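You operate a simulated robot arm through the tools that you are given. There is no shell and no other tool. Be economical: measure what you need, move in short steps, check, and stop when the job is done.

You are at the controls of a simulated robot arm. One attempt, no reset.

Task
Scan the blue plate and save its number in the log.
Fine: leave the plate in the scanner with the tray in.
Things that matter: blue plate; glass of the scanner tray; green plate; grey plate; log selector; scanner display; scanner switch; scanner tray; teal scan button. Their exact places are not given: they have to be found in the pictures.

The check looks at the end state, three seconds after you hand in, the way a careful person would. Anything else that was tipped, shoved, dropped, spilled or broken makes it a failure.

Robot
A 7-joint arm with a fingered hand on a trunk, on a base that drives. Base frame: it is fixed to the floor where the robot stands at the start and does not move with it; the origin is under the middle of the robot, x ahead of it, y to its left, z up; the surface under the hand at the start is at about z = 880. Units: mm, degrees, N and s.
With the tool pointing down near the work surface it reaches from about 400 to 720 mm from the robot's upright axis, wherever it stands. Its first joint turns from -166.0 to 166.0 degrees. Places, roughly: glass of the scanner tray [600, -100, 900]; log selector [700, 0, 1200]; scanner display [500, -100, 1100]; scanner switch [600, 0, 1100]; scanner tray [600, -100, 900]; teal scan button [500, -200, 1100]. Payload 3.4 kg.
The TCP is the grasp point between the finger pads, 25 mm short of the fingertips. In the tool frame z runs along the fingers and y along their closing line. The gripper opens to 88 mm. The gripper's body begins 29 mm behind the TCP. The gripper is a hand of 3 fingers: y runs from the thumb to the fingers, the wrist lies at [-13, -106, -174] in the tool frame, and closing takes about 1.5 s.
Orientation is that of the tool frame in the base frame, as a unit quaternion [w, x, y, z]. With the fingers straight down and the wrist toward the robot, the tool's x, y and z point along [0, 1, 0], [1, 0, 0] and [0, 0, -1] of the base frame.

Tools
- The arm moves only by the tool servo_tool. Its arguments are lists of equal length, an entry for each row: "linear": the shift along the tool's x, y, z in units of 250 mm (1.0 is 250 mm), a list of three; "rotation": the turn, a rotation vector about the tool's x, y, z in units of 120 degrees (1.0 is 120 degrees), a list of three; "hand": the closure, from 0 (fully open) to 1 (shut). In form: {"linear": [[x, y, z], ...], "rotation": [[rx, ry, rz], ...], "hand": [hand, ...]}. A call has 1 to 20 rows; each row is the pose to reach, as a shift and turn from the pose commanded when the call began, along the tool's axes at that moment. A call with a number of a shift or a turn outside -1 to 1 is refused whole. A row lasts 0.2 s, in which the tool goes at most 50 mm and 8.6 degrees; a call with a longer step from one row to the next is refused whole, and so is a gripper value outside its range. A pose out of reach is approached as far as the arm can. The call stops where the force on the tool passes 90 N (or 10 N more than at its start, if that is more) or the arm is blocked; 0.2 s more then pass. The fingers move at their own pace (about 72 mm/s each) and stop on an object; they squeeze with about 24 N. The grip force told is the motor's: it shows also when the fingers shut on nothing. Time passes only in rows, and 0.2 s behind the last, so rows that repeat a pose let the fingers close. The reply holds the time, the measured pose of the TCP, the force on the tool along the base axes, the opening and the grip force, in the units named above and with some noise, with the torque about the TCP (base axes, N m) and any sound that the robot's microphone picked up.
- Cameras (640 x 400 px; columns grow to the right, rows downward): "scene" is now at [25.4, 130.1, 1530.9]; the picture's right is [-0.34, -0.94, 0.00], its down [-0.45, 0.16, -0.88] and it looks along [0.83, -0.30, -0.48] (base axes); focal length 278 px, centre (320, 200). "wrist" rides on the gripper at [58, -85, -99] in the tool frame; the picture's right is [-0.67, 0.35, -0.66], its down [-0.69, -0.63, 0.37] and it looks along [-0.29, 0.69, 0.66] (tool axes); focal length 261 px, centre (320, 200).
- get_image(camera): a new picture of that camera. The clock stands still meanwhile.
- move_column(by): slides the trunk up (or, below 0, down) by that many mm; the arm and the scene camera ride with it, the base frame stays. It gives what a move gives, with no picture.
- steer(legs): drives the robot by 1 to 6 legs, each [ahead, left, turn to the left] in mm, mm and degrees, along the robot's own axes; the way and the turn of a leg run together, so that a leg with both is an arc; at most 1500 mm and 180 degrees a leg. The arm and the cameras ride along, it lands a little off, and it stops where it bumps. It gives what a move gives.
- preshape(shape): the hand has 3 fingers and takes this shape, open, in about a second: jaw (thumb against the fingers, like two jaws); tri (thumb and two fingers); tip (a fingertip pinch); poke (one finger out to press); point (the index stretched); flat (the hand flat); cup (the hand cupped); fist (a fist). The gripper value then closes the fingers along that shape, each until it touches; the sizes above hold for jaw. It gives what a move gives, with no picture.
- pan_tilt(pan, tilt): turns the head with the scene camera to pan (to the left, within 155 degrees either way) and tilt (down, from -29 to 69), counted from straight ahead of the robot. It gives what a move gives.
- measure_at(camera, pixels): for up to 12 pixels [column, row] of the newest picture of that camera ("zoom" is the newest enlarged one), the place [x, y, z] in the base frame of the surface seen there, good to about 3 mm. The clock stands still meanwhile.
- inspect(camera, box): a new picture of the part [left, top, right, bottom] of that camera's present view, enlarged. The clock stands still meanwhile.
- hand_in(): hands the job in; it is judged then, once.

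Work in short steps. Measure before you move; look again where a grasp or a placing could have gone wrong, and mend it. You have 80 turns and 52 pictures in all, those below and enlarged ones among them. Open the gripper and draw the arm clear of the work before you hand the job in, unless the task says otherwise; then end with one line.

The tools are called after "Request:" as a command line: name --argument value ..., lists and objects as JSON in quotes. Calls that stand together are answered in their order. servo_tool: Moves the arm, as the interface text tells. Its arguments: {"type":"object","properties":{"linear":{"type":"array","items":{"type":"array","items":{"type":"number"}}},"rotation":{"type":"array","items":{"type":"array","items":{"type":"number"}}},"hand":{"type":"array","items":{"type":"number"}}},"required":["linear","rotation","hand"]} The other tools are called the same way: move_column (by) slides the trunk up or down; preshape (shape) gives the hand a shape; steer (legs) drives the base; pan_tilt (pan, tilt) turns the head that bears the scene camera; get_image (camera) takes a picture; measure_at (camera, pixels) gives the place of the surface under pixels of a picture; inspect (camera, box) takes an enlarged picture of a part of a camera's view; hand_in () hands the job in.

At the start:

```text
t: 0.0
tcp_pos: [369.4, 82.7, 1386.8]
ee_rot: [0.0, 0.707, 0.707, 0.0]
ft_force: [-0.1, 0.0, -0.7]
torque: [0.0, 0.01, 0.04]
gripper_width: 87.8
gripper_force: 0.0
shape: jaw
trunk travel left (down, up): [-525.0, 65.0]
robot x, y, heading: [-0.3, -0.9, 0.2]
head pan, tilt: [-19.8, 28.5]
```

scene: 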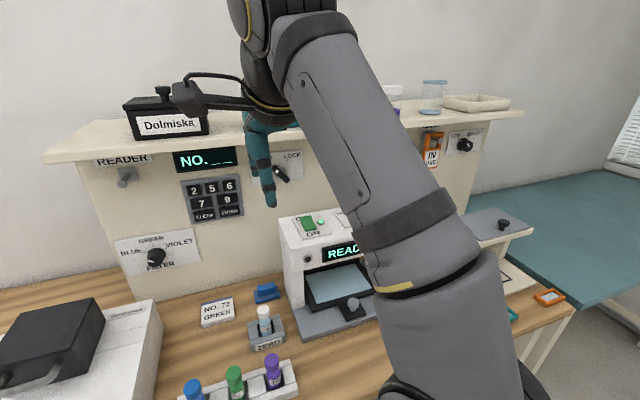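
wrist: 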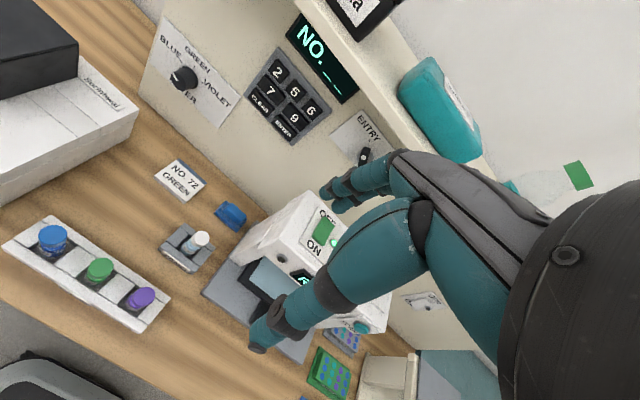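

The arm hides the scanner in the scene picture; the wrist picture shows the scanner at (310,260) and plates around (335,365). I enlarge that part and look lower with the head.

Request:
inspect --camera "wrist" --box '[200, 180, 440, 400]'

Request:
pan_tilt --pan -35 --tilt 40

Request:
get_image --camera "scene"

```text
1.82 times, centred on (320, 290) of wrist
```

zoom: 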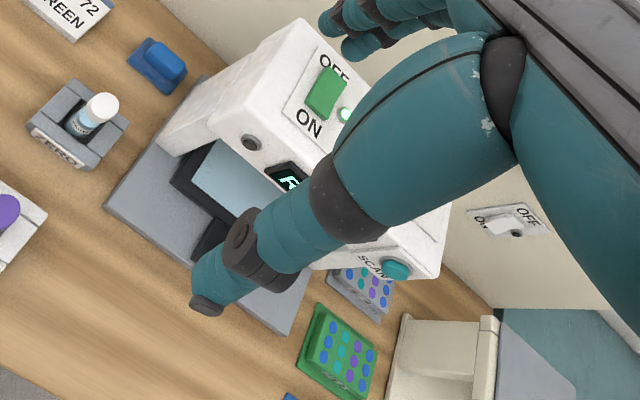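

```text
t: 0.8
tcp_pos: [369.8, 83.7, 1386.1]
ee_rot: [0.0, 0.708, 0.707, 0.0]
ft_force: [-0.4, 0.7, -0.3]
torque: [-0.02, 0.02, -0.01]
gripper_width: 87.6
gripper_force: 0.1
shape: jaw
trunk travel left (down, up): [-525.0, 65.0]
robot x, y, heading: [1.2, -0.9, -0.2]
head pan, tilt: [-35.0, 40.0]
```

```text
48 pictures are left
```

scene: 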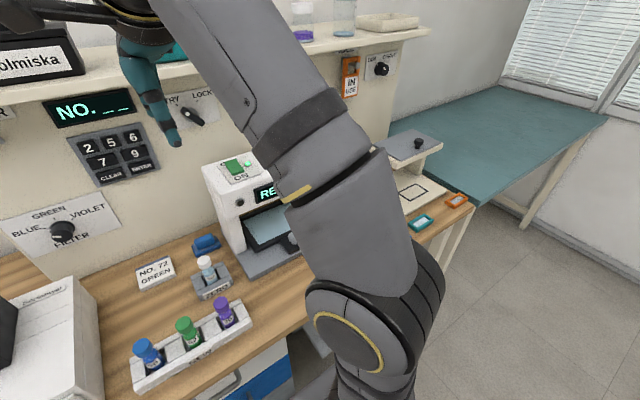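

Plates lie behind the arm. I swing the hand 240 mm to the left (tool x = base y) to uncover the view.

Request:
servo_tool --linear '[[0.18, 0, 0], [0.36, 0, 0], [0.54, 0, 0], [0.72, 0, 0], [0.9, 0, 0], [1.0, 0, 0]]' --rotation '[[0, 0, 0], [0, 0, 0], [0, 0, 0], [0, 0, 0], [0, 0, 0], [0, 0, 0]]' --hand '[0, 0, 0, 0, 0, 0]'

Request:
get_image --camera "scene"

```text
t: 2.2
tcp_pos: [361.0, 279.2, 1348.3]
ee_rot: [0.0, 0.707, 0.707, -0.001]
ft_force: [0.3, -0.8, -0.7]
torque: [-0.01, 0.02, 0.02]
gripper_width: 88.0
gripper_force: 0.1
shape: jaw
out of reach, approached as far as the arm can: row 3, 4, 5, 6
trunk travel left (down, up): [-525.0, 65.0]
robot x, y, heading: [-0.0, -4.1, 0.0]
head pan, tilt: [-35.0, 40.0]
```

```text
47 pictures are left
```

scene: 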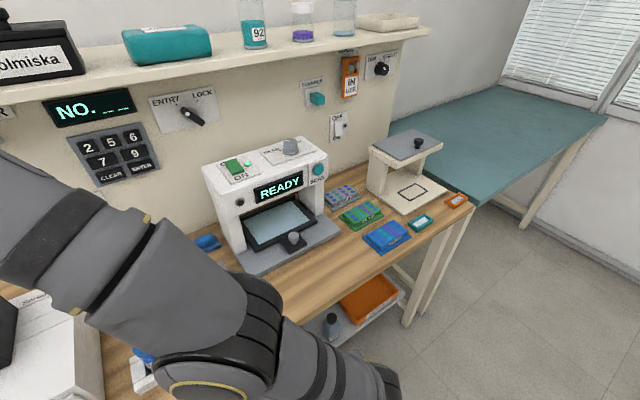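

Now the scanner and three plates are clear: blue at (387,237). I enlarge the scanner and the wall controls to read the labels.

Request:
inspect --camera "scene" --box '[190, 120, 350, 280]'

Request:
inspect --camera "scene" --box '[290, 40, 480, 260]'

Request:
inspect --camera "scene" --box '[0, 70, 240, 270]'

```text
2.50 times, centred on (270, 200) of scene
```

zoom: 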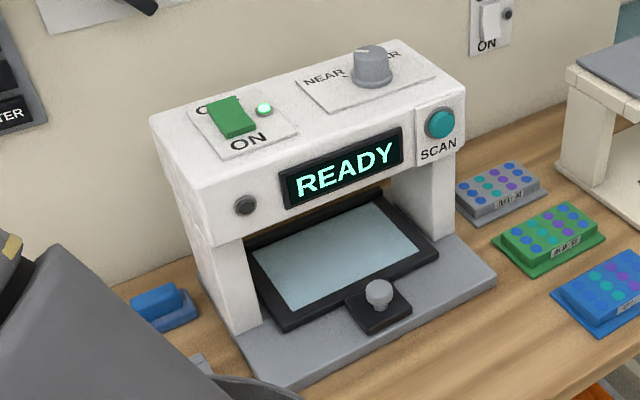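

```text
1.82 times, centred on (385, 150) of scene
```

zoom: 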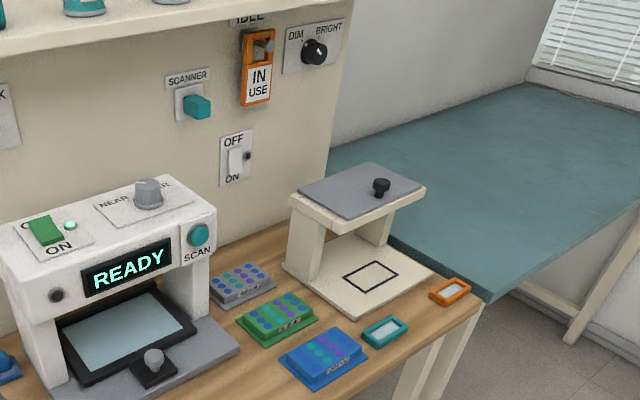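

```text
2.00 times, centred on (120, 170) of scene
```

zoom: 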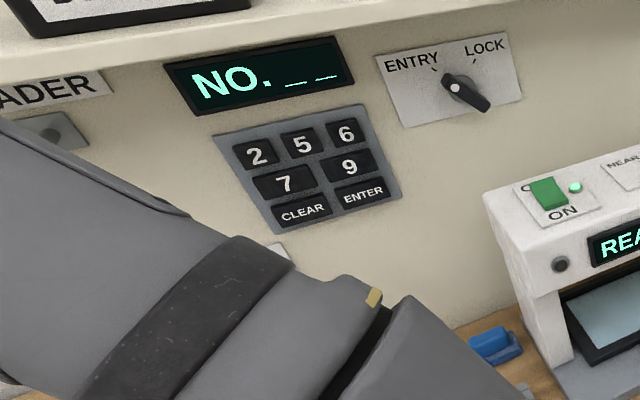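

The display says READY and the switch is lit; the log selector points somewhere ambiguous. I measure key points: plates, scanner bits, keypad and selector.

Request:
get_image --camera "scene"

Request:
measure_at --camera "scene" --pixels '[[318, 169], [296, 239], [292, 248], [280, 222], [250, 225], [302, 205], [315, 222], [258, 249], [244, 235], [236, 166], [292, 147], [338, 222]]'

Request:
measure_at --camera "scene" --pixels '[[386, 236], [362, 236], [382, 252], [411, 236], [387, 222], [361, 215], [342, 196], [88, 147], [111, 142], [133, 135], [104, 162], [135, 153]]'

Request:
measure_at --camera "scene" --pixels '[[111, 175], [141, 167], [190, 113], [194, 118], [184, 110], [200, 123], [160, 110], [210, 110], [316, 98], [339, 126], [420, 223], [282, 245]]'

```text
43 pictures are left
```

scene: 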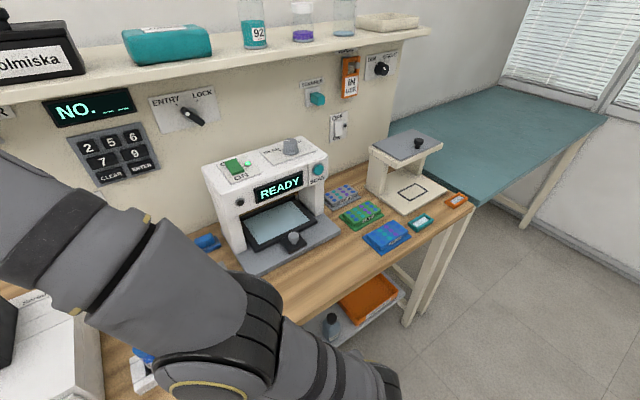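

```text
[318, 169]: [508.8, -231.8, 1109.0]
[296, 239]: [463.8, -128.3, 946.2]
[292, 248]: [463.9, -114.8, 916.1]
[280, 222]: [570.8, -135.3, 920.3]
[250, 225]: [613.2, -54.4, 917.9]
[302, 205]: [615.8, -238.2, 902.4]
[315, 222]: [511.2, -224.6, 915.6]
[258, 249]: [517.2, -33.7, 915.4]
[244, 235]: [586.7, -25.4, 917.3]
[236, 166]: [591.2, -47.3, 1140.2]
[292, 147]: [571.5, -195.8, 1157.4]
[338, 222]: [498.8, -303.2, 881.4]
```

```text
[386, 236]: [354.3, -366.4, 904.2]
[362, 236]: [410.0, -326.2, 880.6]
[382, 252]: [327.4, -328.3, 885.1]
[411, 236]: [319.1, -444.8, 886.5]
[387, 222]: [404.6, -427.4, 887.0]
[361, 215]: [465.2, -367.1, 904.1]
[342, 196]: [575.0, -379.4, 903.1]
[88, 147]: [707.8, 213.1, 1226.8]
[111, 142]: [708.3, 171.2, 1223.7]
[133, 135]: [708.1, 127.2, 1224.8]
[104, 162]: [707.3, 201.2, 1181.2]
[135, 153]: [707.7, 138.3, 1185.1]
```

```text
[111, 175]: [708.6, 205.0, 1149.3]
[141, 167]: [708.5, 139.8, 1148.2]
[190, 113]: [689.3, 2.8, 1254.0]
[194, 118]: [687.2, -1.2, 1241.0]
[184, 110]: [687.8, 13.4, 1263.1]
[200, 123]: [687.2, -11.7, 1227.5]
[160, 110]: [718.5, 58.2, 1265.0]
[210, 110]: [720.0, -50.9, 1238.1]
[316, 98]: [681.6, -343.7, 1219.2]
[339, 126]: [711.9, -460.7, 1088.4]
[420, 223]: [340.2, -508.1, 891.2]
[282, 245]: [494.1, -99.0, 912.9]
```

The tray's knob is at about (464,-128,946) and the blue plate at about (365,-385). I enlarge the selector and the scanner once more before acting.

Request:
inspect --camera "scene" --box '[145, 80, 225, 135]'

Request:
inspect --camera "scene" --box '[325, 170, 445, 265]'

Request:
measure_at --camera "zoom" --pixels '[[200, 345], [325, 285], [465, 325], [340, 385], [215, 362], [345, 420], [220, 332], [300, 365], [443, 310], [330, 295], [340, 340]]'

```text
7.27 times, centred on (185, 108) of scene
```

zoom: 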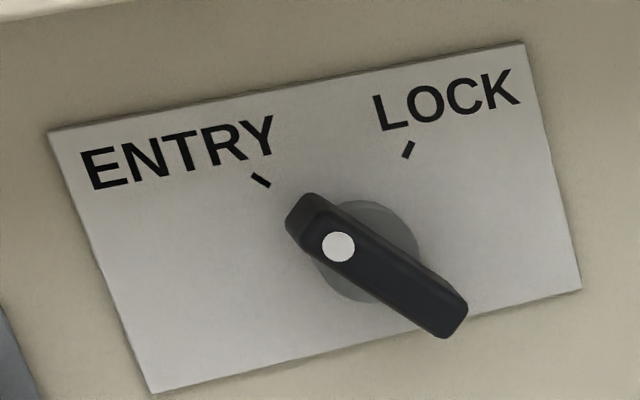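

```text
4.21 times, centred on (385, 218) of scene
```

zoom: 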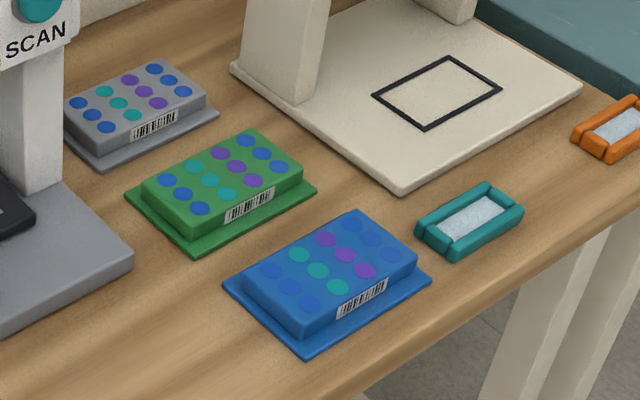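

```text
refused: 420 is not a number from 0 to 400
```

The selector's dot points to ENTRY already. I measure the blue plate's body corners in the enlarged picture.

Request:
measure_at --camera "zoom" --pixels '[[247, 279], [350, 216], [412, 252], [308, 328], [225, 286], [308, 352], [430, 281], [320, 270], [360, 300], [147, 187], [192, 226]]'

Request:
inspect --camera "scene" --box '[225, 180, 345, 280]'

Request:
measure_at --camera "zoom" --pixels '[[362, 280], [362, 300], [340, 340], [410, 310], [370, 345], [105, 340], [440, 220], [100, 230], [330, 120], [50, 365], [600, 250], [240, 280]]'

```text
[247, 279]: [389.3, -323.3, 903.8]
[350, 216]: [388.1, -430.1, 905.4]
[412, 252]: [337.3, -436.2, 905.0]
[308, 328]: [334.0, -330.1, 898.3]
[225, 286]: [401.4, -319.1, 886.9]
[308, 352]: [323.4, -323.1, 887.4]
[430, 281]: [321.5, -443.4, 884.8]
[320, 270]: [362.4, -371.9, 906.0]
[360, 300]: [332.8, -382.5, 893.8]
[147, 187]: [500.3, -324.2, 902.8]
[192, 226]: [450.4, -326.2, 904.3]
```

```text
4.00 times, centred on (285, 230) of scene
```

zoom: 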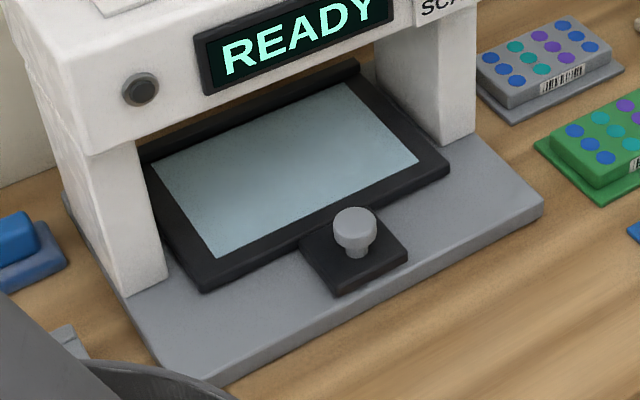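

```text
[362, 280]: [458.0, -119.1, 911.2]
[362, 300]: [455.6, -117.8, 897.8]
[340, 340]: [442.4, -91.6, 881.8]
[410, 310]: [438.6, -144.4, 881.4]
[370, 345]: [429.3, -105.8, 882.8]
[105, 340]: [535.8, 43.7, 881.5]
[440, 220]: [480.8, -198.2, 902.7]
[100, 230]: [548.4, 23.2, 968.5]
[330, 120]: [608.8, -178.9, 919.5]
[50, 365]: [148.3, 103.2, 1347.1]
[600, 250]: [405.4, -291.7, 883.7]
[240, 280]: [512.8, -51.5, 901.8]
```

The tray is in (glass under the bridge, knob in front at x≈464). I bring the hand back right and down while yawing 90° so that the fingers close along y at the knob, clear of the bridge.

Request:
servo_tool --linear '[[-0.09, 0, 0.06], [-0.18, 0, 0.12], [-0.27, 0, 0.18], [-0.36, 0, 0.24], [-0.45, 0, 0.3], [-0.54, 0, 0.36], [-0.63, 0.02, 0.42], [-0.72, 0.04, 0.48], [-0.81, 0.06, 0.54], [-0.9, 0.08, 0.6], [-1, 0.1, 0.66]]' --rotation '[[0, 0, 0.0682], [0, 0, 0.1364], [0, 0, 0.2045], [0, 0, 0.2727], [0, 0, 0.3409], [0, 0, 0.4091], [0, 0, 0.4773], [0, 0, 0.5455], [0, 0, 0.6136], [0, 0, 0.6818], [0, 0, 0.75]]' --hand '[0, 0, 0, 0, 0, 0, 0, 0, 0, 0, 0]'

```text
t: 4.6
tcp_pos: [387.5, 27.9, 1182.2]
ee_rot: [0.0, 1.0, -0.001, 0.0]
ft_force: [0.5, 0.2, -0.2]
torque: [-0.02, 0.0, -0.01]
gripper_width: 87.7
gripper_force: 0.0
shape: jaw
trunk travel left (down, up): [-525.0, 65.0]
robot x, y, heading: [3.4, -0.6, -0.3]
head pan, tilt: [-35.0, 40.0]
```

Yaw done, tool x is now base x. Next I go to above the knob (464,-128) at z≈1020.

Request:
servo_tool --linear '[[0.05, 0.104, 0.1], [0.1, 0.208, 0.2], [0.15, 0.312, 0.3], [0.2, 0.416, 0.4], [0.25, 0.52, 0.5], [0.306, 0.624, 0.62]]' --rotation '[[0, 0, 0], [0, 0, 0], [0, 0, 0], [0, 0, 0], [0, 0, 0], [0, 0, 0]]' --hand '[0, 0, 0, 0, 0, 0]'

Request:
get_image --camera "wrist"

Request:
get_image --camera "scene"

```text
t: 6.0
tcp_pos: [463.6, -124.3, 1031.7]
ee_rot: [0.001, 1.0, 0.001, 0.008]
ft_force: [-0.4, 10.7, 36.2]
torque: [2.33, -2.13, 0.59]
gripper_width: 87.5
gripper_force: 0.1
shape: jaw
trunk travel left (down, up): [-525.0, 65.0]
robot x, y, heading: [-0.7, 3.2, -0.0]
head pan, tilt: [-35.0, 40.0]
```

```text
39 pictures are left
```

wrist: 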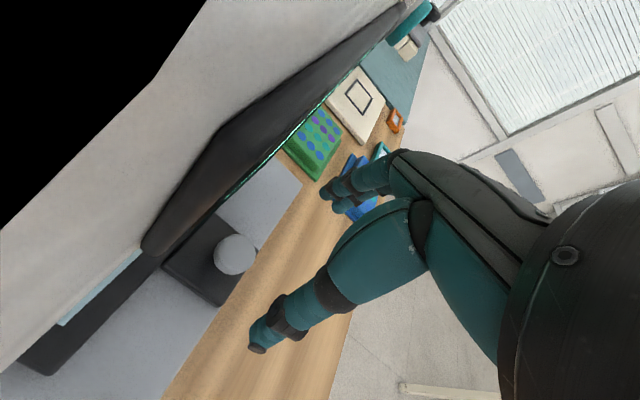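

```text
38 pictures are left
```

scene: 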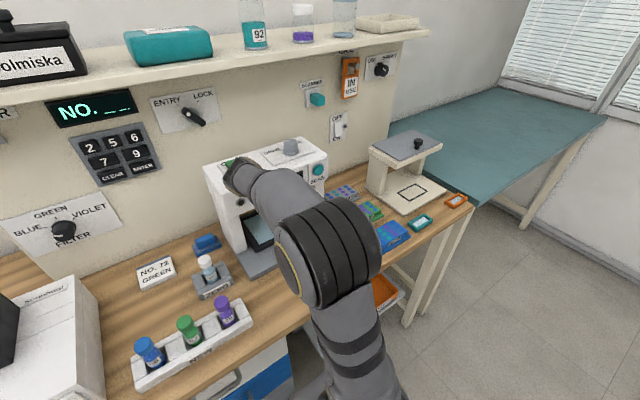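

The reading shows 36 N: the wrist camera side (tool +x) touches the bridge. I back off up and toward the robot, then turn back to the standard yaw where the camera lies on the robot's side.

Request:
servo_tool --linear '[[-0.02, 0, -0.1], [-0.1, 0, -0.2], [-0.25, 0, -0.3], [-0.4, 0, -0.3]]' --rotation '[[0, 0, 0], [0, 0, 0], [0, 0, 0], [0, 0, 0]]' --hand '[0, 0, 0, 0]'

Request:
servo_tool --linear '[[0, 0, 0], [0, 0, 0], [0, 0, 0], [0, 0, 0], [0, 0, 0], [0, 0, 0], [0, 0, 0], [0, 0, 0], [0, 0, 0], [0, 0, 0], [0, 0, 0]]' --rotation '[[0, 0, -0.0682], [0, 0, -0.1364], [0, 0, -0.2045], [0, 0, -0.2727], [0, 0, -0.3409], [0, 0, -0.4091], [0, 0, -0.4773], [0, 0, -0.5455], [0, 0, -0.6136], [0, 0, -0.6818], [0, 0, -0.75]]' --hand '[0, 0, 0, 0, 0.1, 0.2, 0.3, 0.4, 0.4, 0.4, 0.4]'

Request:
get_image --camera "wrist"

Request:
get_image --camera "scene"

```text
t: 7.0
tcp_pos: [361.7, -127.8, 1101.8]
ee_rot: [0.0, 1.0, 0.0, 0.0]
ft_force: [0.8, -0.3, 0.6]
torque: [0.0, -0.01, -0.01]
gripper_width: 87.6
gripper_force: 0.0
shape: jaw
trunk travel left (down, up): [-525.0, 65.0]
robot x, y, heading: [-0.5, 0.3, -0.2]
head pan, tilt: [-35.0, 40.0]
```

```text
t: 9.4
tcp_pos: [363.5, -128.2, 1102.3]
ee_rot: [0.001, 0.707, 0.708, 0.0]
ft_force: [-0.2, -0.7, 0.6]
torque: [0.01, 0.02, -0.01]
gripper_width: 52.9
gripper_force: 0.1
shape: jaw
trunk travel left (down, up): [-525.0, 65.0]
robot x, y, heading: [-0.4, 2.3, -0.3]
head pan, tilt: [-35.0, 40.0]
```

```text
37 pictures are left
```

wrist: 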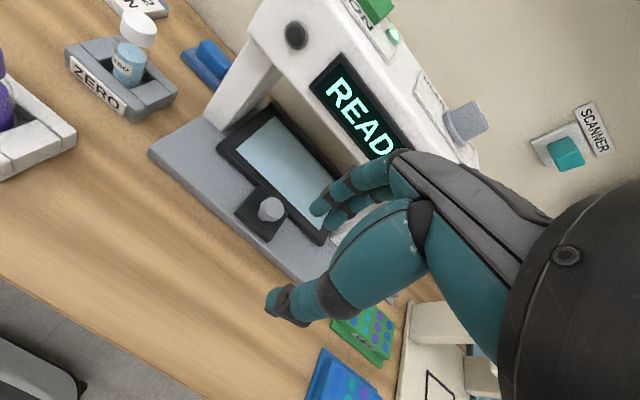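

```text
36 pictures are left
```

scene: 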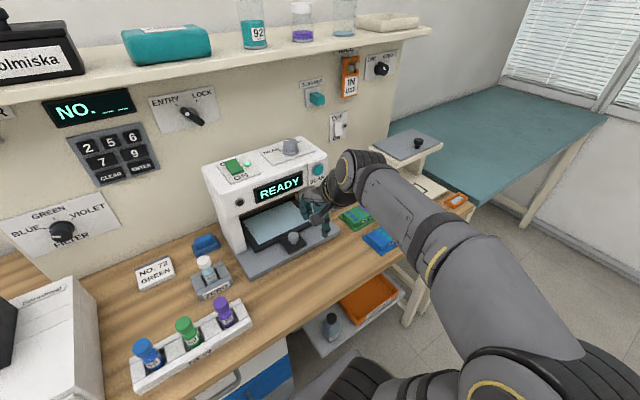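

Still READY, scanner unmoved. The wrist view shows the knob at (271,208); I measure it and the bridge's lower edge.

Request:
measure_at --camera "wrist" --pixels '[[271, 206], [268, 218], [262, 210], [280, 210], [310, 152], [250, 225], [240, 190], [335, 355], [360, 340], [290, 240], [225, 140], [300, 70]]'

```text
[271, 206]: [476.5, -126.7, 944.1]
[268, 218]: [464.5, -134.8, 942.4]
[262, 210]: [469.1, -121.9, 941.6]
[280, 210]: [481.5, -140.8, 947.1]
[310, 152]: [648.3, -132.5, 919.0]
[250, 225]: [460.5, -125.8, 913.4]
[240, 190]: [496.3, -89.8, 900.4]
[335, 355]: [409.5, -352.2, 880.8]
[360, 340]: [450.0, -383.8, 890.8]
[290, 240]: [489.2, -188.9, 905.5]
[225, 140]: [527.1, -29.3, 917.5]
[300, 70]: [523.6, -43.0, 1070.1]
```

Knob centre ≈(474,-130), top 947, bridge face at x≈510. I tilt the fingers 20° forward and go to a point up and in front of it with a half-closed hand.

Request:
servo_tool --linear '[[0, 0.09, 0.08], [0, 0.18, 0.16], [-0.008, 0.266, 0.248]]' --rotation '[[-0.0555, 0, 0], [-0.111, 0, 0], [-0.1667, 0, 0]]' --hand '[0.5, 0.5, 0.5]'

```text
t: 10.2
tcp_pos: [430.9, -130.2, 1039.3]
ee_rot: [0.123, 0.698, 0.695, 0.122]
ft_force: [-0.3, -0.1, 0.6]
torque: [0.0, 0.05, -0.01]
gripper_width: 44.3
gripper_force: 0.0
shape: jaw
trunk travel left (down, up): [-525.0, 65.0]
robot x, y, heading: [-0.1, -0.8, -0.1]
head pan, tilt: [-35.0, 40.0]
```

Tilt is right. I descend along the diagonal to the knob and check before closing.

Request:
servo_tool --linear '[[0, 0.013, 0.13], [0, 0.027, 0.26], [0, 0.04, 0.385]]' --rotation '[[0, 0, 0], [0, 0, 0], [0, 0, 0]]' --hand '[0.5, 0.5, 0.5]'

Request:
get_image --camera "wrist"

```text
t: 11.0
tcp_pos: [474.6, -128.6, 952.9]
ee_rot: [0.123, 0.697, 0.696, 0.123]
ft_force: [-0.2, -1.1, 1.0]
torque: [-0.01, -0.04, 0.01]
gripper_width: 44.0
gripper_force: 0.1
shape: jaw
trunk travel left (down, up): [-525.0, 65.0]
robot x, y, heading: [-2.4, 3.6, -0.1]
head pan, tilt: [-35.0, 40.0]
```

```text
35 pictures are left
```

wrist: 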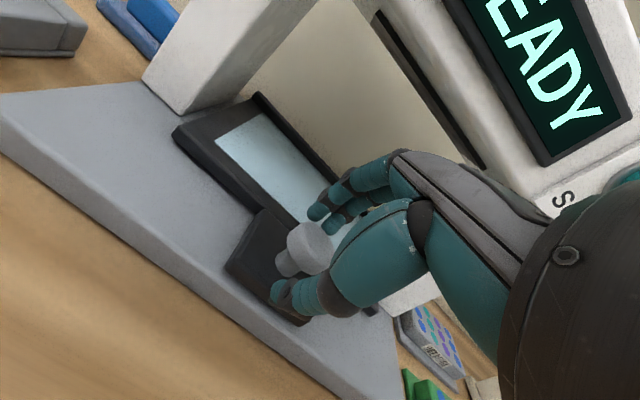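

The knob sits between thumb and fingers. I close.

Request:
servo_tool --linear '[[0, 0, 0], [0, 0, 0], [0, 0, 0], [0, 0, 0]]' --rotation '[[0, 0, 0], [0, 0, 0], [0, 0, 0], [0, 0, 0]]' --hand '[0.8, 1, 1, 1]'

Request:
get_image --camera "wrist"

```text
t: 12.0
tcp_pos: [472.6, -130.0, 953.1]
ee_rot: [0.122, 0.696, 0.697, 0.122]
ft_force: [0.2, 0.8, -8.4]
torque: [0.01, -0.05, 0.0]
gripper_width: 23.0
gripper_force: 24.0
shape: jaw
trunk travel left (down, up): [-525.0, 65.0]
robot x, y, heading: [-1.6, -0.7, 0.1]
head pan, tilt: [-35.0, 40.0]
```

```text
34 pictures are left
```

wrist: 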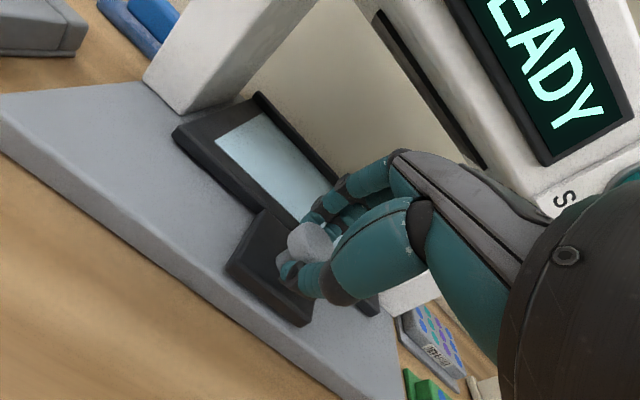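

Gripped at 23 mm. I pull the tray straight toward the robot in 20 mm rows.

Request:
servo_tool --linear '[[0, -0.075, -0.027], [0, -0.15, -0.055], [0, -0.226, -0.082], [0, -0.301, -0.109]]' --rotation '[[0, 0, 0], [0, 0, 0], [0, 0, 0], [0, 0, 0]]' --hand '[1, 1, 1, 1]'

Request:
get_image --camera "wrist"

```text
t: 13.0
tcp_pos: [398.7, -131.2, 953.3]
ee_rot: [0.121, 0.695, 0.698, 0.122]
ft_force: [-0.1, 13.2, -15.6]
torque: [0.12, 0.0, 0.16]
gripper_width: 22.1
gripper_force: 24.3
shape: jaw
out of reach, approached as far as the arm can: row 4
trunk travel left (down, up): [-525.0, 65.0]
robot x, y, heading: [2.4, -0.7, -0.0]
head pan, tilt: [-35.0, 40.0]
```

```text
33 pictures are left
```

wrist: 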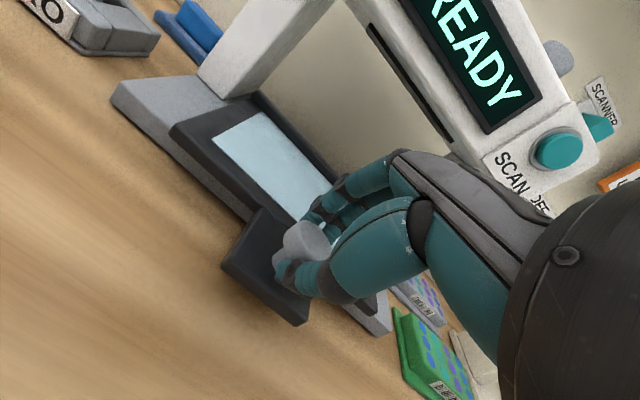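

The tray slides; 74 mm out is the arm's limit from here. I release, lift straight up, and drive back 100 mm to pull further.

Request:
servo_tool --linear '[[0, 0, 0], [0, 0, 0], [0, 0.05, -0.137], [0, 0.1, -0.274], [0, 0.15, -0.41]]' --rotation '[[0, 0, 0], [0, 0, 0], [0, 0, 0], [0, 0, 0], [0, 0, 0]]' --hand '[0.45, 0.45, 0.45, 0.45, 0.45]'

Request:
steer --legs '[[-100, 0, 0]]'

Request:
get_image --camera "wrist"

Request:
get_image --camera "scene"

```text
t: 14.2
tcp_pos: [397.9, -134.6, 1064.9]
ee_rot: [0.123, 0.696, 0.696, 0.123]
ft_force: [-0.2, -1.1, 1.0]
torque: [0.02, -0.03, 0.01]
gripper_width: 47.9
gripper_force: 0.2
shape: jaw
trunk travel left (down, up): [-525.0, 65.0]
robot x, y, heading: [-0.1, -1.1, -0.0]
head pan, tilt: [-35.0, 40.0]
```

```text
t: 15.3
tcp_pos: [298.5, -133.3, 1063.3]
ee_rot: [0.122, 0.697, 0.696, 0.124]
ft_force: [-0.5, -0.4, 0.1]
torque: [-0.02, 0.0, 0.01]
gripper_width: 48.0
gripper_force: 0.2
shape: jaw
trunk travel left (down, up): [-525.0, 65.0]
robot x, y, heading: [-100.5, -1.4, 0.1]
head pan, tilt: [-35.0, 40.0]
```

```text
32 pictures are left
```

wrist: 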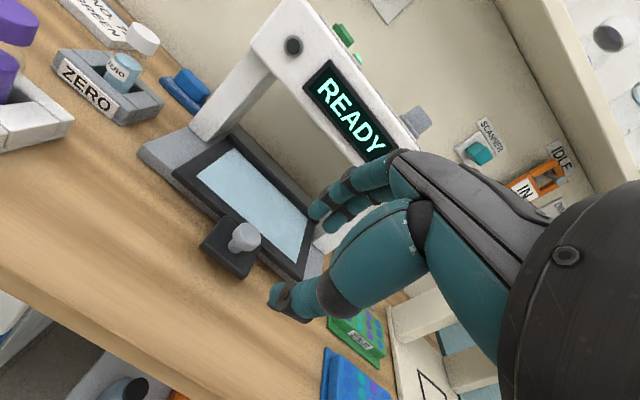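

```text
31 pictures are left
```

scene: 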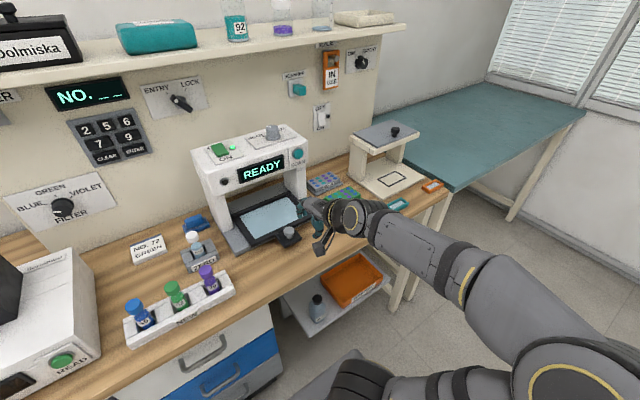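

The tray is partly out and undamaged. I measure knob and glass in the wrist and scene pictures.

Request:
measure_at --camera "wrist" --pixels '[[244, 236], [236, 242], [250, 238], [200, 170], [228, 148], [310, 185], [270, 250], [260, 205], [185, 165], [355, 120]]'

Request:
measure_at --camera "scene" --pixels '[[290, 232], [268, 215], [238, 215], [256, 238], [290, 200], [300, 212], [300, 153]]'

```text
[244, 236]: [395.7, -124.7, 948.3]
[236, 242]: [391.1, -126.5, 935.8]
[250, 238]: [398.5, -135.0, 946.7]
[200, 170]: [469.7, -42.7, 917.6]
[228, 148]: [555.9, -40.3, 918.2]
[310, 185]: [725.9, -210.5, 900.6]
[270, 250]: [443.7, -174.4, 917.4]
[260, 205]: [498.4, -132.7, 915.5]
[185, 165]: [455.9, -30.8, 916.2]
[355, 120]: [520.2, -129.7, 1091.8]
```

```text
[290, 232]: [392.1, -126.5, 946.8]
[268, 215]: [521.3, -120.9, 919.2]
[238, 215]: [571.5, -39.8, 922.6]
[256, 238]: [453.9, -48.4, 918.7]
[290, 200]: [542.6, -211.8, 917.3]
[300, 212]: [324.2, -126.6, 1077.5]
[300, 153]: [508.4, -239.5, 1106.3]
```

Knob is now at (395,-128). I move over it, then down, then close and pull in the same call after closing.

Request:
servo_tool --linear '[[0.01, 0.16, 0.128], [0.02, 0.322, 0.257], [0.02, 0.27, 0.4], [0.02, 0.217, 0.54], [0.02, 0.217, 0.54]]' --rotation '[[0, 0, 0], [0, 0, 0], [0, 0, 0], [0, 0, 0], [0, 0, 0]]' --hand '[0.45, 0.45, 0.45, 0.45, 0.45]'

Request:
servo_tool --linear '[[0, 0, 0], [0, 0, 0], [0, 0, 0], [0, 0, 0]]' --rotation '[[0, 0, 0], [0, 0, 0], [0, 0, 0], [0, 0, 0]]' --hand '[0.8, 1, 1, 1]'

```text
refused: row 1 steps farther than a row can; nothing moved
```

```text
t: 16.3
tcp_pos: [298.2, -132.8, 1063.3]
ee_rot: [0.123, 0.696, 0.697, 0.123]
ft_force: [-0.8, -0.4, -0.3]
torque: [-0.01, -0.01, 0.0]
gripper_width: 0.0
gripper_force: 24.4
shape: jaw
trunk travel left (down, up): [-525.0, 65.0]
robot x, y, heading: [-100.1, 0.0, 0.1]
head pan, tilt: [-35.0, 40.0]
```

The first call was refused (step over 50 mm) and the hand just closed on air. I repeat with finer steps, opening the hand on the way.

Request:
servo_tool --linear '[[0, 0, 0], [0.01, 0.107, 0.086], [0.015, 0.215, 0.171], [0.02, 0.322, 0.257], [0.02, 0.27, 0.4], [0.02, 0.217, 0.54], [0.02, 0.217, 0.54]]' --rotation '[[0, 0, 0], [0, 0, 0], [0, 0, 0], [0, 0, 0], [0, 0, 0], [0, 0, 0], [0, 0, 0]]' --hand '[0.45, 0.45, 0.45, 0.45, 0.45, 0.45, 0.45]'

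Request:
servo_tool --linear '[[0, 0, 0], [0, 0, 0], [0, 0, 0], [0, 0, 0]]' --rotation '[[0, 0, 0], [0, 0, 0], [0, 0, 0], [0, 0, 0]]' --hand '[0.8, 1, 1, 1]'

```text
t: 17.9
tcp_pos: [396.4, -129.7, 953.7]
ee_rot: [0.122, 0.697, 0.696, 0.122]
ft_force: [0.1, -0.1, -0.8]
torque: [0.0, 0.04, 0.0]
gripper_width: 48.4
gripper_force: 0.1
shape: jaw
trunk travel left (down, up): [-525.0, 65.0]
robot x, y, heading: [-97.4, -0.5, -0.2]
head pan, tilt: [-35.0, 40.0]
```

```text
t: 18.9
tcp_pos: [395.8, -128.2, 954.2]
ee_rot: [0.123, 0.696, 0.697, 0.122]
ft_force: [0.7, 1.5, -5.7]
torque: [0.01, 0.05, -0.03]
gripper_width: 23.7
gripper_force: 23.9
shape: jaw
trunk travel left (down, up): [-525.0, 65.0]
robot x, y, heading: [-101.8, -1.4, -0.1]
head pan, tilt: [-35.0, 40.0]
```

Gripped again. I pull up to 60 mm further.

Request:
servo_tool --linear '[[0, -0.056, -0.02], [0, -0.113, -0.041], [0, -0.169, -0.061], [0, -0.226, -0.082]]' --rotation '[[0, 0, 0], [0, 0, 0], [0, 0, 0], [0, 0, 0]]' --hand '[1, 1, 1, 1]'

Request:
get_image --camera "wrist"

```text
t: 19.9
tcp_pos: [335.1, -129.9, 954.3]
ee_rot: [0.122, 0.696, 0.697, 0.122]
ft_force: [-2.4, 3.3, -7.6]
torque: [0.04, 0.09, 0.02]
gripper_width: 23.0
gripper_force: 23.8
shape: jaw
trunk travel left (down, up): [-525.0, 65.0]
robot x, y, heading: [-96.9, -1.8, -0.2]
head pan, tilt: [-35.0, 40.0]
```

```text
30 pictures are left
```

wrist: 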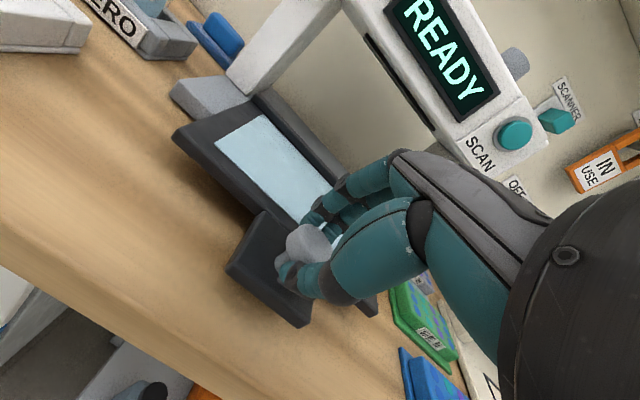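

139 mm out; glass centre is now about x≈445, clear of the bridge. I release, lift straight up, and go vertical again.

Request:
servo_tool --linear '[[0, 0, 0], [0, 0, 0], [0, 0.05, -0.137], [0, 0.1, -0.274], [0, 0.15, -0.41], [0, 0.15, -0.41], [0, 0.15, -0.41], [0, 0.15, -0.41]]' --rotation '[[0, 0, 0], [0, 0, 0], [0, 0, 0], [0, 0, 0], [0, 0, 0], [0.0555, 0, 0], [0.111, 0, 0], [0.1667, 0, 0]]' --hand '[0.4, 0.4, 0.4, 0.4, 0.3, 0.1, 0, 0]'

Request:
get_image --camera "scene"

```text
t: 21.7
tcp_pos: [337.0, -129.0, 1063.6]
ee_rot: [0.0, 0.707, 0.707, -0.001]
ft_force: [-0.4, 0.1, -0.6]
torque: [0.0, 0.03, 0.01]
gripper_width: 87.4
gripper_force: 0.2
shape: jaw
trunk travel left (down, up): [-525.0, 65.0]
robot x, y, heading: [-99.5, 3.0, -0.1]
head pan, tilt: [-35.0, 40.0]
```

```text
29 pictures are left
```

scene: 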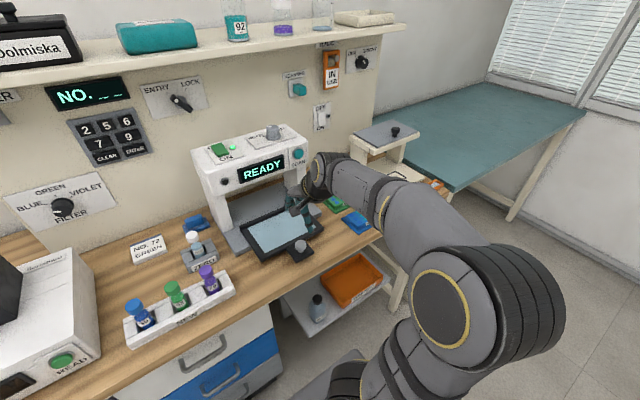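

I measure the glass corners and surrounding, then move over the blue plate at height.

Request:
measure_at --camera "scene" --pixels '[[252, 221], [266, 250], [306, 234], [288, 211], [278, 230], [300, 246], [325, 226], [262, 258]]'

Request:
servo_tool --linear '[[-0.16, 0.015, 0], [-0.32, 0.03, 0], [-0.48, 0.045, 0], [-0.64, 0.06, 0.05], [-0.8, 0.075, 0.1], [-0.9, 0.09, 0.15], [-1.0, 0.1, 0.2]]' --rotation '[[0, 0, 0], [0, 0, 0], [0, 0, 0], [0, 0, 0], [0, 0, 0], [0, 0, 0], [0, 0, 0]]' --hand '[0, 0, 0, 0, 0, 0, 0]'

Request:
get_image --camera "wrist"

```text
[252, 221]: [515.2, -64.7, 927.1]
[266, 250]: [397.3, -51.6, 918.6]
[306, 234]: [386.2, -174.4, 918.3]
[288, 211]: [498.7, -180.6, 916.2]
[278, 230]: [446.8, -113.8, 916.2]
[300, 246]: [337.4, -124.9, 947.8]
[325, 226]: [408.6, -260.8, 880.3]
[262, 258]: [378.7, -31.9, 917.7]
```

```text
t: 23.3
tcp_pos: [360.6, -379.1, 1013.7]
ee_rot: [0.0, 0.708, 0.707, 0.001]
ft_force: [0.4, -0.3, -0.3]
torque: [0.01, 0.03, -0.01]
gripper_width: 87.5
gripper_force: 0.0
shape: jaw
trunk travel left (down, up): [-525.0, 65.0]
robot x, y, heading: [-101.3, -1.9, -0.2]
head pan, tilt: [-35.0, 40.0]
```

```text
28 pictures are left
```

wrist: 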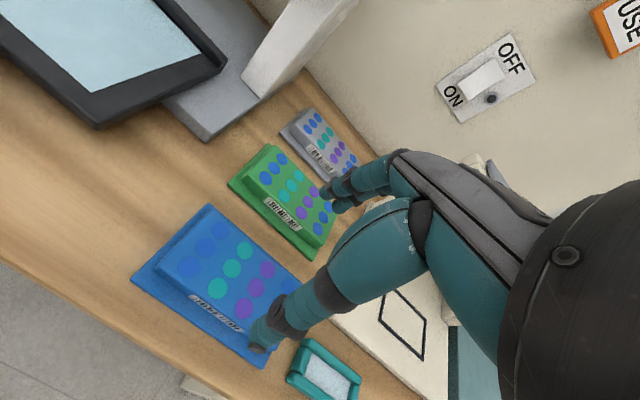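

Over the blue plate. I measure its edges in this picture, and its tag.

Request:
measure_at --camera "wrist" --pixels '[[208, 210], [137, 282], [157, 272], [295, 280], [222, 240], [190, 255], [230, 280], [215, 262], [220, 338], [290, 275], [165, 262]]'

Request:
inspect --camera "wrist" --box '[120, 190, 320, 370]'

```text
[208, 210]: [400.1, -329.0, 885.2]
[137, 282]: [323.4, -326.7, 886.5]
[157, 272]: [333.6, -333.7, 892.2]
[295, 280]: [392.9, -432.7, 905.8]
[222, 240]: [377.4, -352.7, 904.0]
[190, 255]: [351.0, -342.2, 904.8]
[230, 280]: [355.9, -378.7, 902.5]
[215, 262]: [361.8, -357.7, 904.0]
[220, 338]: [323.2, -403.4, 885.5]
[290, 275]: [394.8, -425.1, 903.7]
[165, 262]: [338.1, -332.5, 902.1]
```

```text
2.22 times, centred on (220, 280) of wrist
```

zoom: 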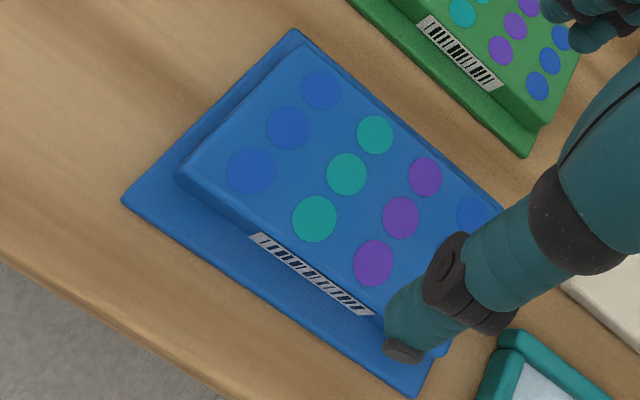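

Body spans x 333–394, centre ≈(364,-383), flange top at 886. I descend to TCP z≈915 (tips just over the flange).

Request:
servo_tool --linear '[[-0.016, 0.014, 0.14], [-0.016, 0.014, 0.28], [-0.016, 0.014, 0.36], [-0.016, 0.014, 0.395]]' --rotation '[[0, 0, 0], [0, 0, 0], [0, 0, 0], [0, 0, 0]]' --hand '[0, 0, 0, 0]'

Request:
get_image --camera "wrist"

```text
t: 24.3
tcp_pos: [363.9, -383.7, 916.5]
ee_rot: [0.001, 0.707, 0.707, 0.0]
ft_force: [0.0, -0.7, 0.1]
torque: [-0.01, 0.01, 0.03]
gripper_width: 87.8
gripper_force: 0.2
shape: jaw
trunk travel left (down, up): [-525.0, 65.0]
robot x, y, heading: [-96.9, 0.2, -0.1]
head pan, tilt: [-35.0, 40.0]
```

```text
26 pictures are left
```

wrist: 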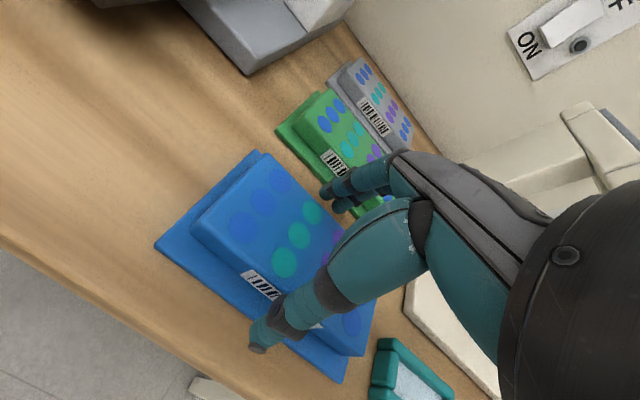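

Clear of the green plate. I close on the blue plate.

Request:
servo_tool --linear '[[0, 0, 0], [0, 0, 0], [0, 0, 0], [0, 0, 0], [0, 0, 0]]' --rotation '[[0, 0, 0], [0, 0, 0], [0, 0, 0], [0, 0, 0], [0, 0, 0]]' --hand '[0.3, 0.6, 1, 1, 1]'

Request:
servo_tool --linear '[[0, 0, -0.06], [0, 0, -0.16]]' --rotation '[[0, 0, 0], [0, 0, 0]]' --hand '[1, 1]'

Request:
get_image --camera "wrist"

```text
t: 25.5
tcp_pos: [364.6, -384.6, 915.7]
ee_rot: [0.0, 0.707, 0.707, -0.001]
ft_force: [-0.2, 0.1, -0.3]
torque: [0.01, -0.02, -0.01]
gripper_width: 55.7
gripper_force: 23.9
shape: jaw
trunk travel left (down, up): [-525.0, 65.0]
robot x, y, heading: [-96.0, 1.0, -0.0]
head pan, tilt: [-35.0, 40.0]
```

```text
t: 26.1
tcp_pos: [365.2, -382.9, 956.0]
ee_rot: [-0.001, 0.707, 0.707, 0.0]
ft_force: [0.1, -1.1, -0.6]
torque: [0.0, 0.05, 0.01]
gripper_width: 56.2
gripper_force: 23.6
shape: jaw
trunk travel left (down, up): [-525.0, 65.0]
robot x, y, heading: [-101.3, -0.0, 0.0]
head pan, tilt: [-35.0, 40.0]
```

```text
25 pictures are left
```

wrist: 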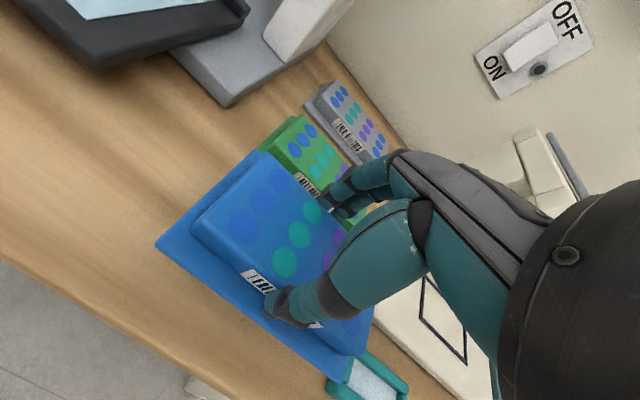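

Plate is held level at 56 mm. I raise it and carry it left toward the tray.

Request:
servo_tool --linear '[[0, 0, -0.12], [0, 0, -0.24], [0.15, 0.04, -0.24], [0.3, 0.1, -0.24], [0.45, 0.15, -0.24], [0.6, 0.2, -0.24], [0.75, 0.25, -0.24], [0.9, 0.28, -0.24]]' --rotation '[[0, 0, 0], [0, 0, 0], [0, 0, 0], [0, 0, 0], [0, 0, 0], [0, 0, 0], [0, 0, 0], [0, 0, 0]]' --hand '[1, 1, 1, 1, 1, 1, 1, 1]'

Request:
get_image --camera "scene"

Request:
get_image --camera "wrist"

```text
t: 27.9
tcp_pos: [433.2, -155.9, 1015.8]
ee_rot: [0.0, 0.707, 0.707, 0.0]
ft_force: [0.0, 1.2, -0.5]
torque: [0.04, 0.0, -0.01]
gripper_width: 56.0
gripper_force: 24.0
shape: jaw
trunk travel left (down, up): [-525.0, 65.0]
robot x, y, heading: [-98.2, -2.7, -0.1]
head pan, tilt: [-35.0, 40.0]
```

```text
24 pictures are left
```

scene: 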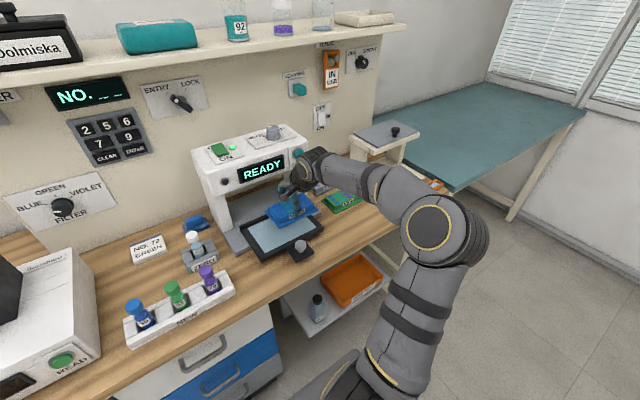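

```text
23 pictures are left
```

wrist: 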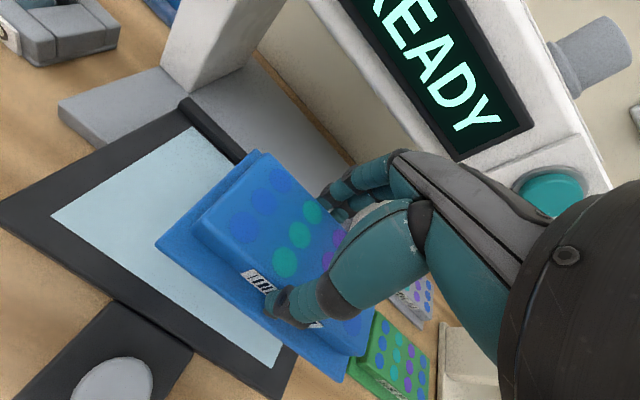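

Glass corners are at (52,215), (190,130) and (275,367) in the wrist picture; I measure them for the glass centre.

Request:
measure_at --camera "wrist" --pixels '[[56, 215], [190, 132], [274, 364], [8, 205], [184, 106], [280, 395], [115, 385], [155, 245], [160, 170]]'

Request:
measure_at --camera "scene" --pixels '[[251, 226], [264, 252], [313, 234], [262, 258], [303, 247], [240, 233], [322, 227], [304, 216]]'

```text
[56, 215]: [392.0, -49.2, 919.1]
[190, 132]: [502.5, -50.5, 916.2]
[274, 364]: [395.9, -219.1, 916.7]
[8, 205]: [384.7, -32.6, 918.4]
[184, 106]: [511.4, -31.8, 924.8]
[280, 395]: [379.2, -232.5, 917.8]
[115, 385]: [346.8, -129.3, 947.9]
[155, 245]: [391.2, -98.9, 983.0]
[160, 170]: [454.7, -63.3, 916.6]
```

```text
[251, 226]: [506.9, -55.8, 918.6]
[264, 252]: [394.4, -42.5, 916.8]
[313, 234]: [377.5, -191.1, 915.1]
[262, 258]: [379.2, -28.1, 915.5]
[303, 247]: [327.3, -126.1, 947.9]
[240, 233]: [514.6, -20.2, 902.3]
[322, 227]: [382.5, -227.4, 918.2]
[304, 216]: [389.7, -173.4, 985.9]
```

Glass centre ≈(448,-134). I align over it and lower to TCP z≈955 (plate bottom about 3 mm over the glass).

Request:
servo_tool --linear '[[0.092, 0.054, 0.0], [0.092, 0.054, 0.12], [0.092, 0.054, 0.2], [0.092, 0.054, 0.238]]' --rotation '[[0, 0, 0], [0, 0, 0], [0, 0, 0], [0, 0, 0]]' --hand '[1, 1, 1, 1]'

Request:
get_image --camera "wrist"

```text
t: 28.9
tcp_pos: [448.7, -135.4, 955.4]
ee_rot: [0.0, 0.708, 0.706, 0.0]
ft_force: [0.3, 0.0, -0.5]
torque: [0.02, -0.02, 0.01]
gripper_width: 56.0
gripper_force: 24.0
shape: jaw
trunk travel left (down, up): [-525.0, 65.0]
robot x, y, heading: [-97.5, 0.1, 0.2]
head pan, tilt: [-35.0, 40.0]
```

```text
22 pictures are left
```

wrist: 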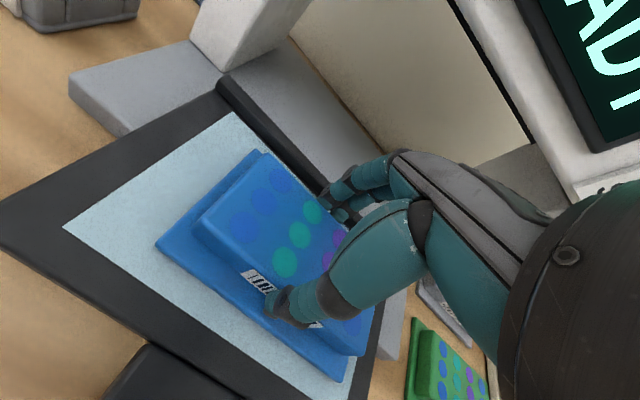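

Well placed on the glass. I lower 3 mm, open, and lift straight up.

Request:
servo_tool --linear '[[0, 0, 0.01], [0, 0, 0.012], [0, 0, 0.01], [0, 0, 0.01], [0, 0, 0.01], [0, 0, 0.01], [0, 0, -0.1], [0, 0, -0.25], [0, -0.1, -0.4]]' --rotation '[[0, 0, 0], [0, 0, 0], [0, 0, 0], [0, 0, 0], [0, 0, 0], [0, 0, 0], [0, 0, 0], [0, 0, 0], [0, 0, 0]]' --hand '[1, 1, 0.7, 0.3, 0.15, 0.15, 0.15, 0.15, 0.15]'

Request:
get_image --camera "wrist"

```text
t: 30.9
tcp_pos: [422.3, -135.7, 1055.1]
ee_rot: [0.0, 0.707, 0.707, 0.0]
ft_force: [-0.2, -0.3, 0.2]
torque: [-0.01, 0.04, 0.0]
gripper_width: 74.5
gripper_force: 0.0
shape: jaw
trunk travel left (down, up): [-525.0, 65.0]
robot x, y, heading: [-100.1, 1.5, 0.3]
head pan, tilt: [-35.0, 40.0]
```

```text
21 pictures are left
```

wrist: 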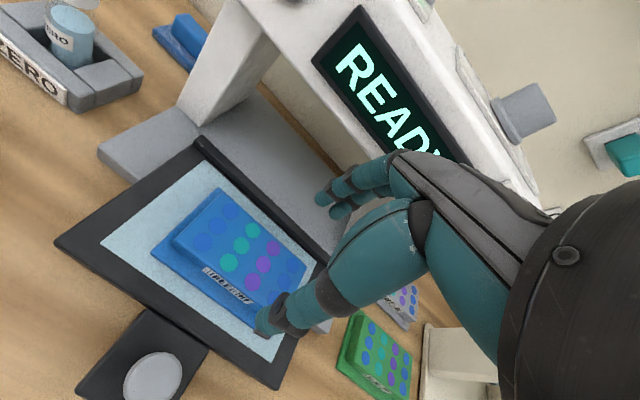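

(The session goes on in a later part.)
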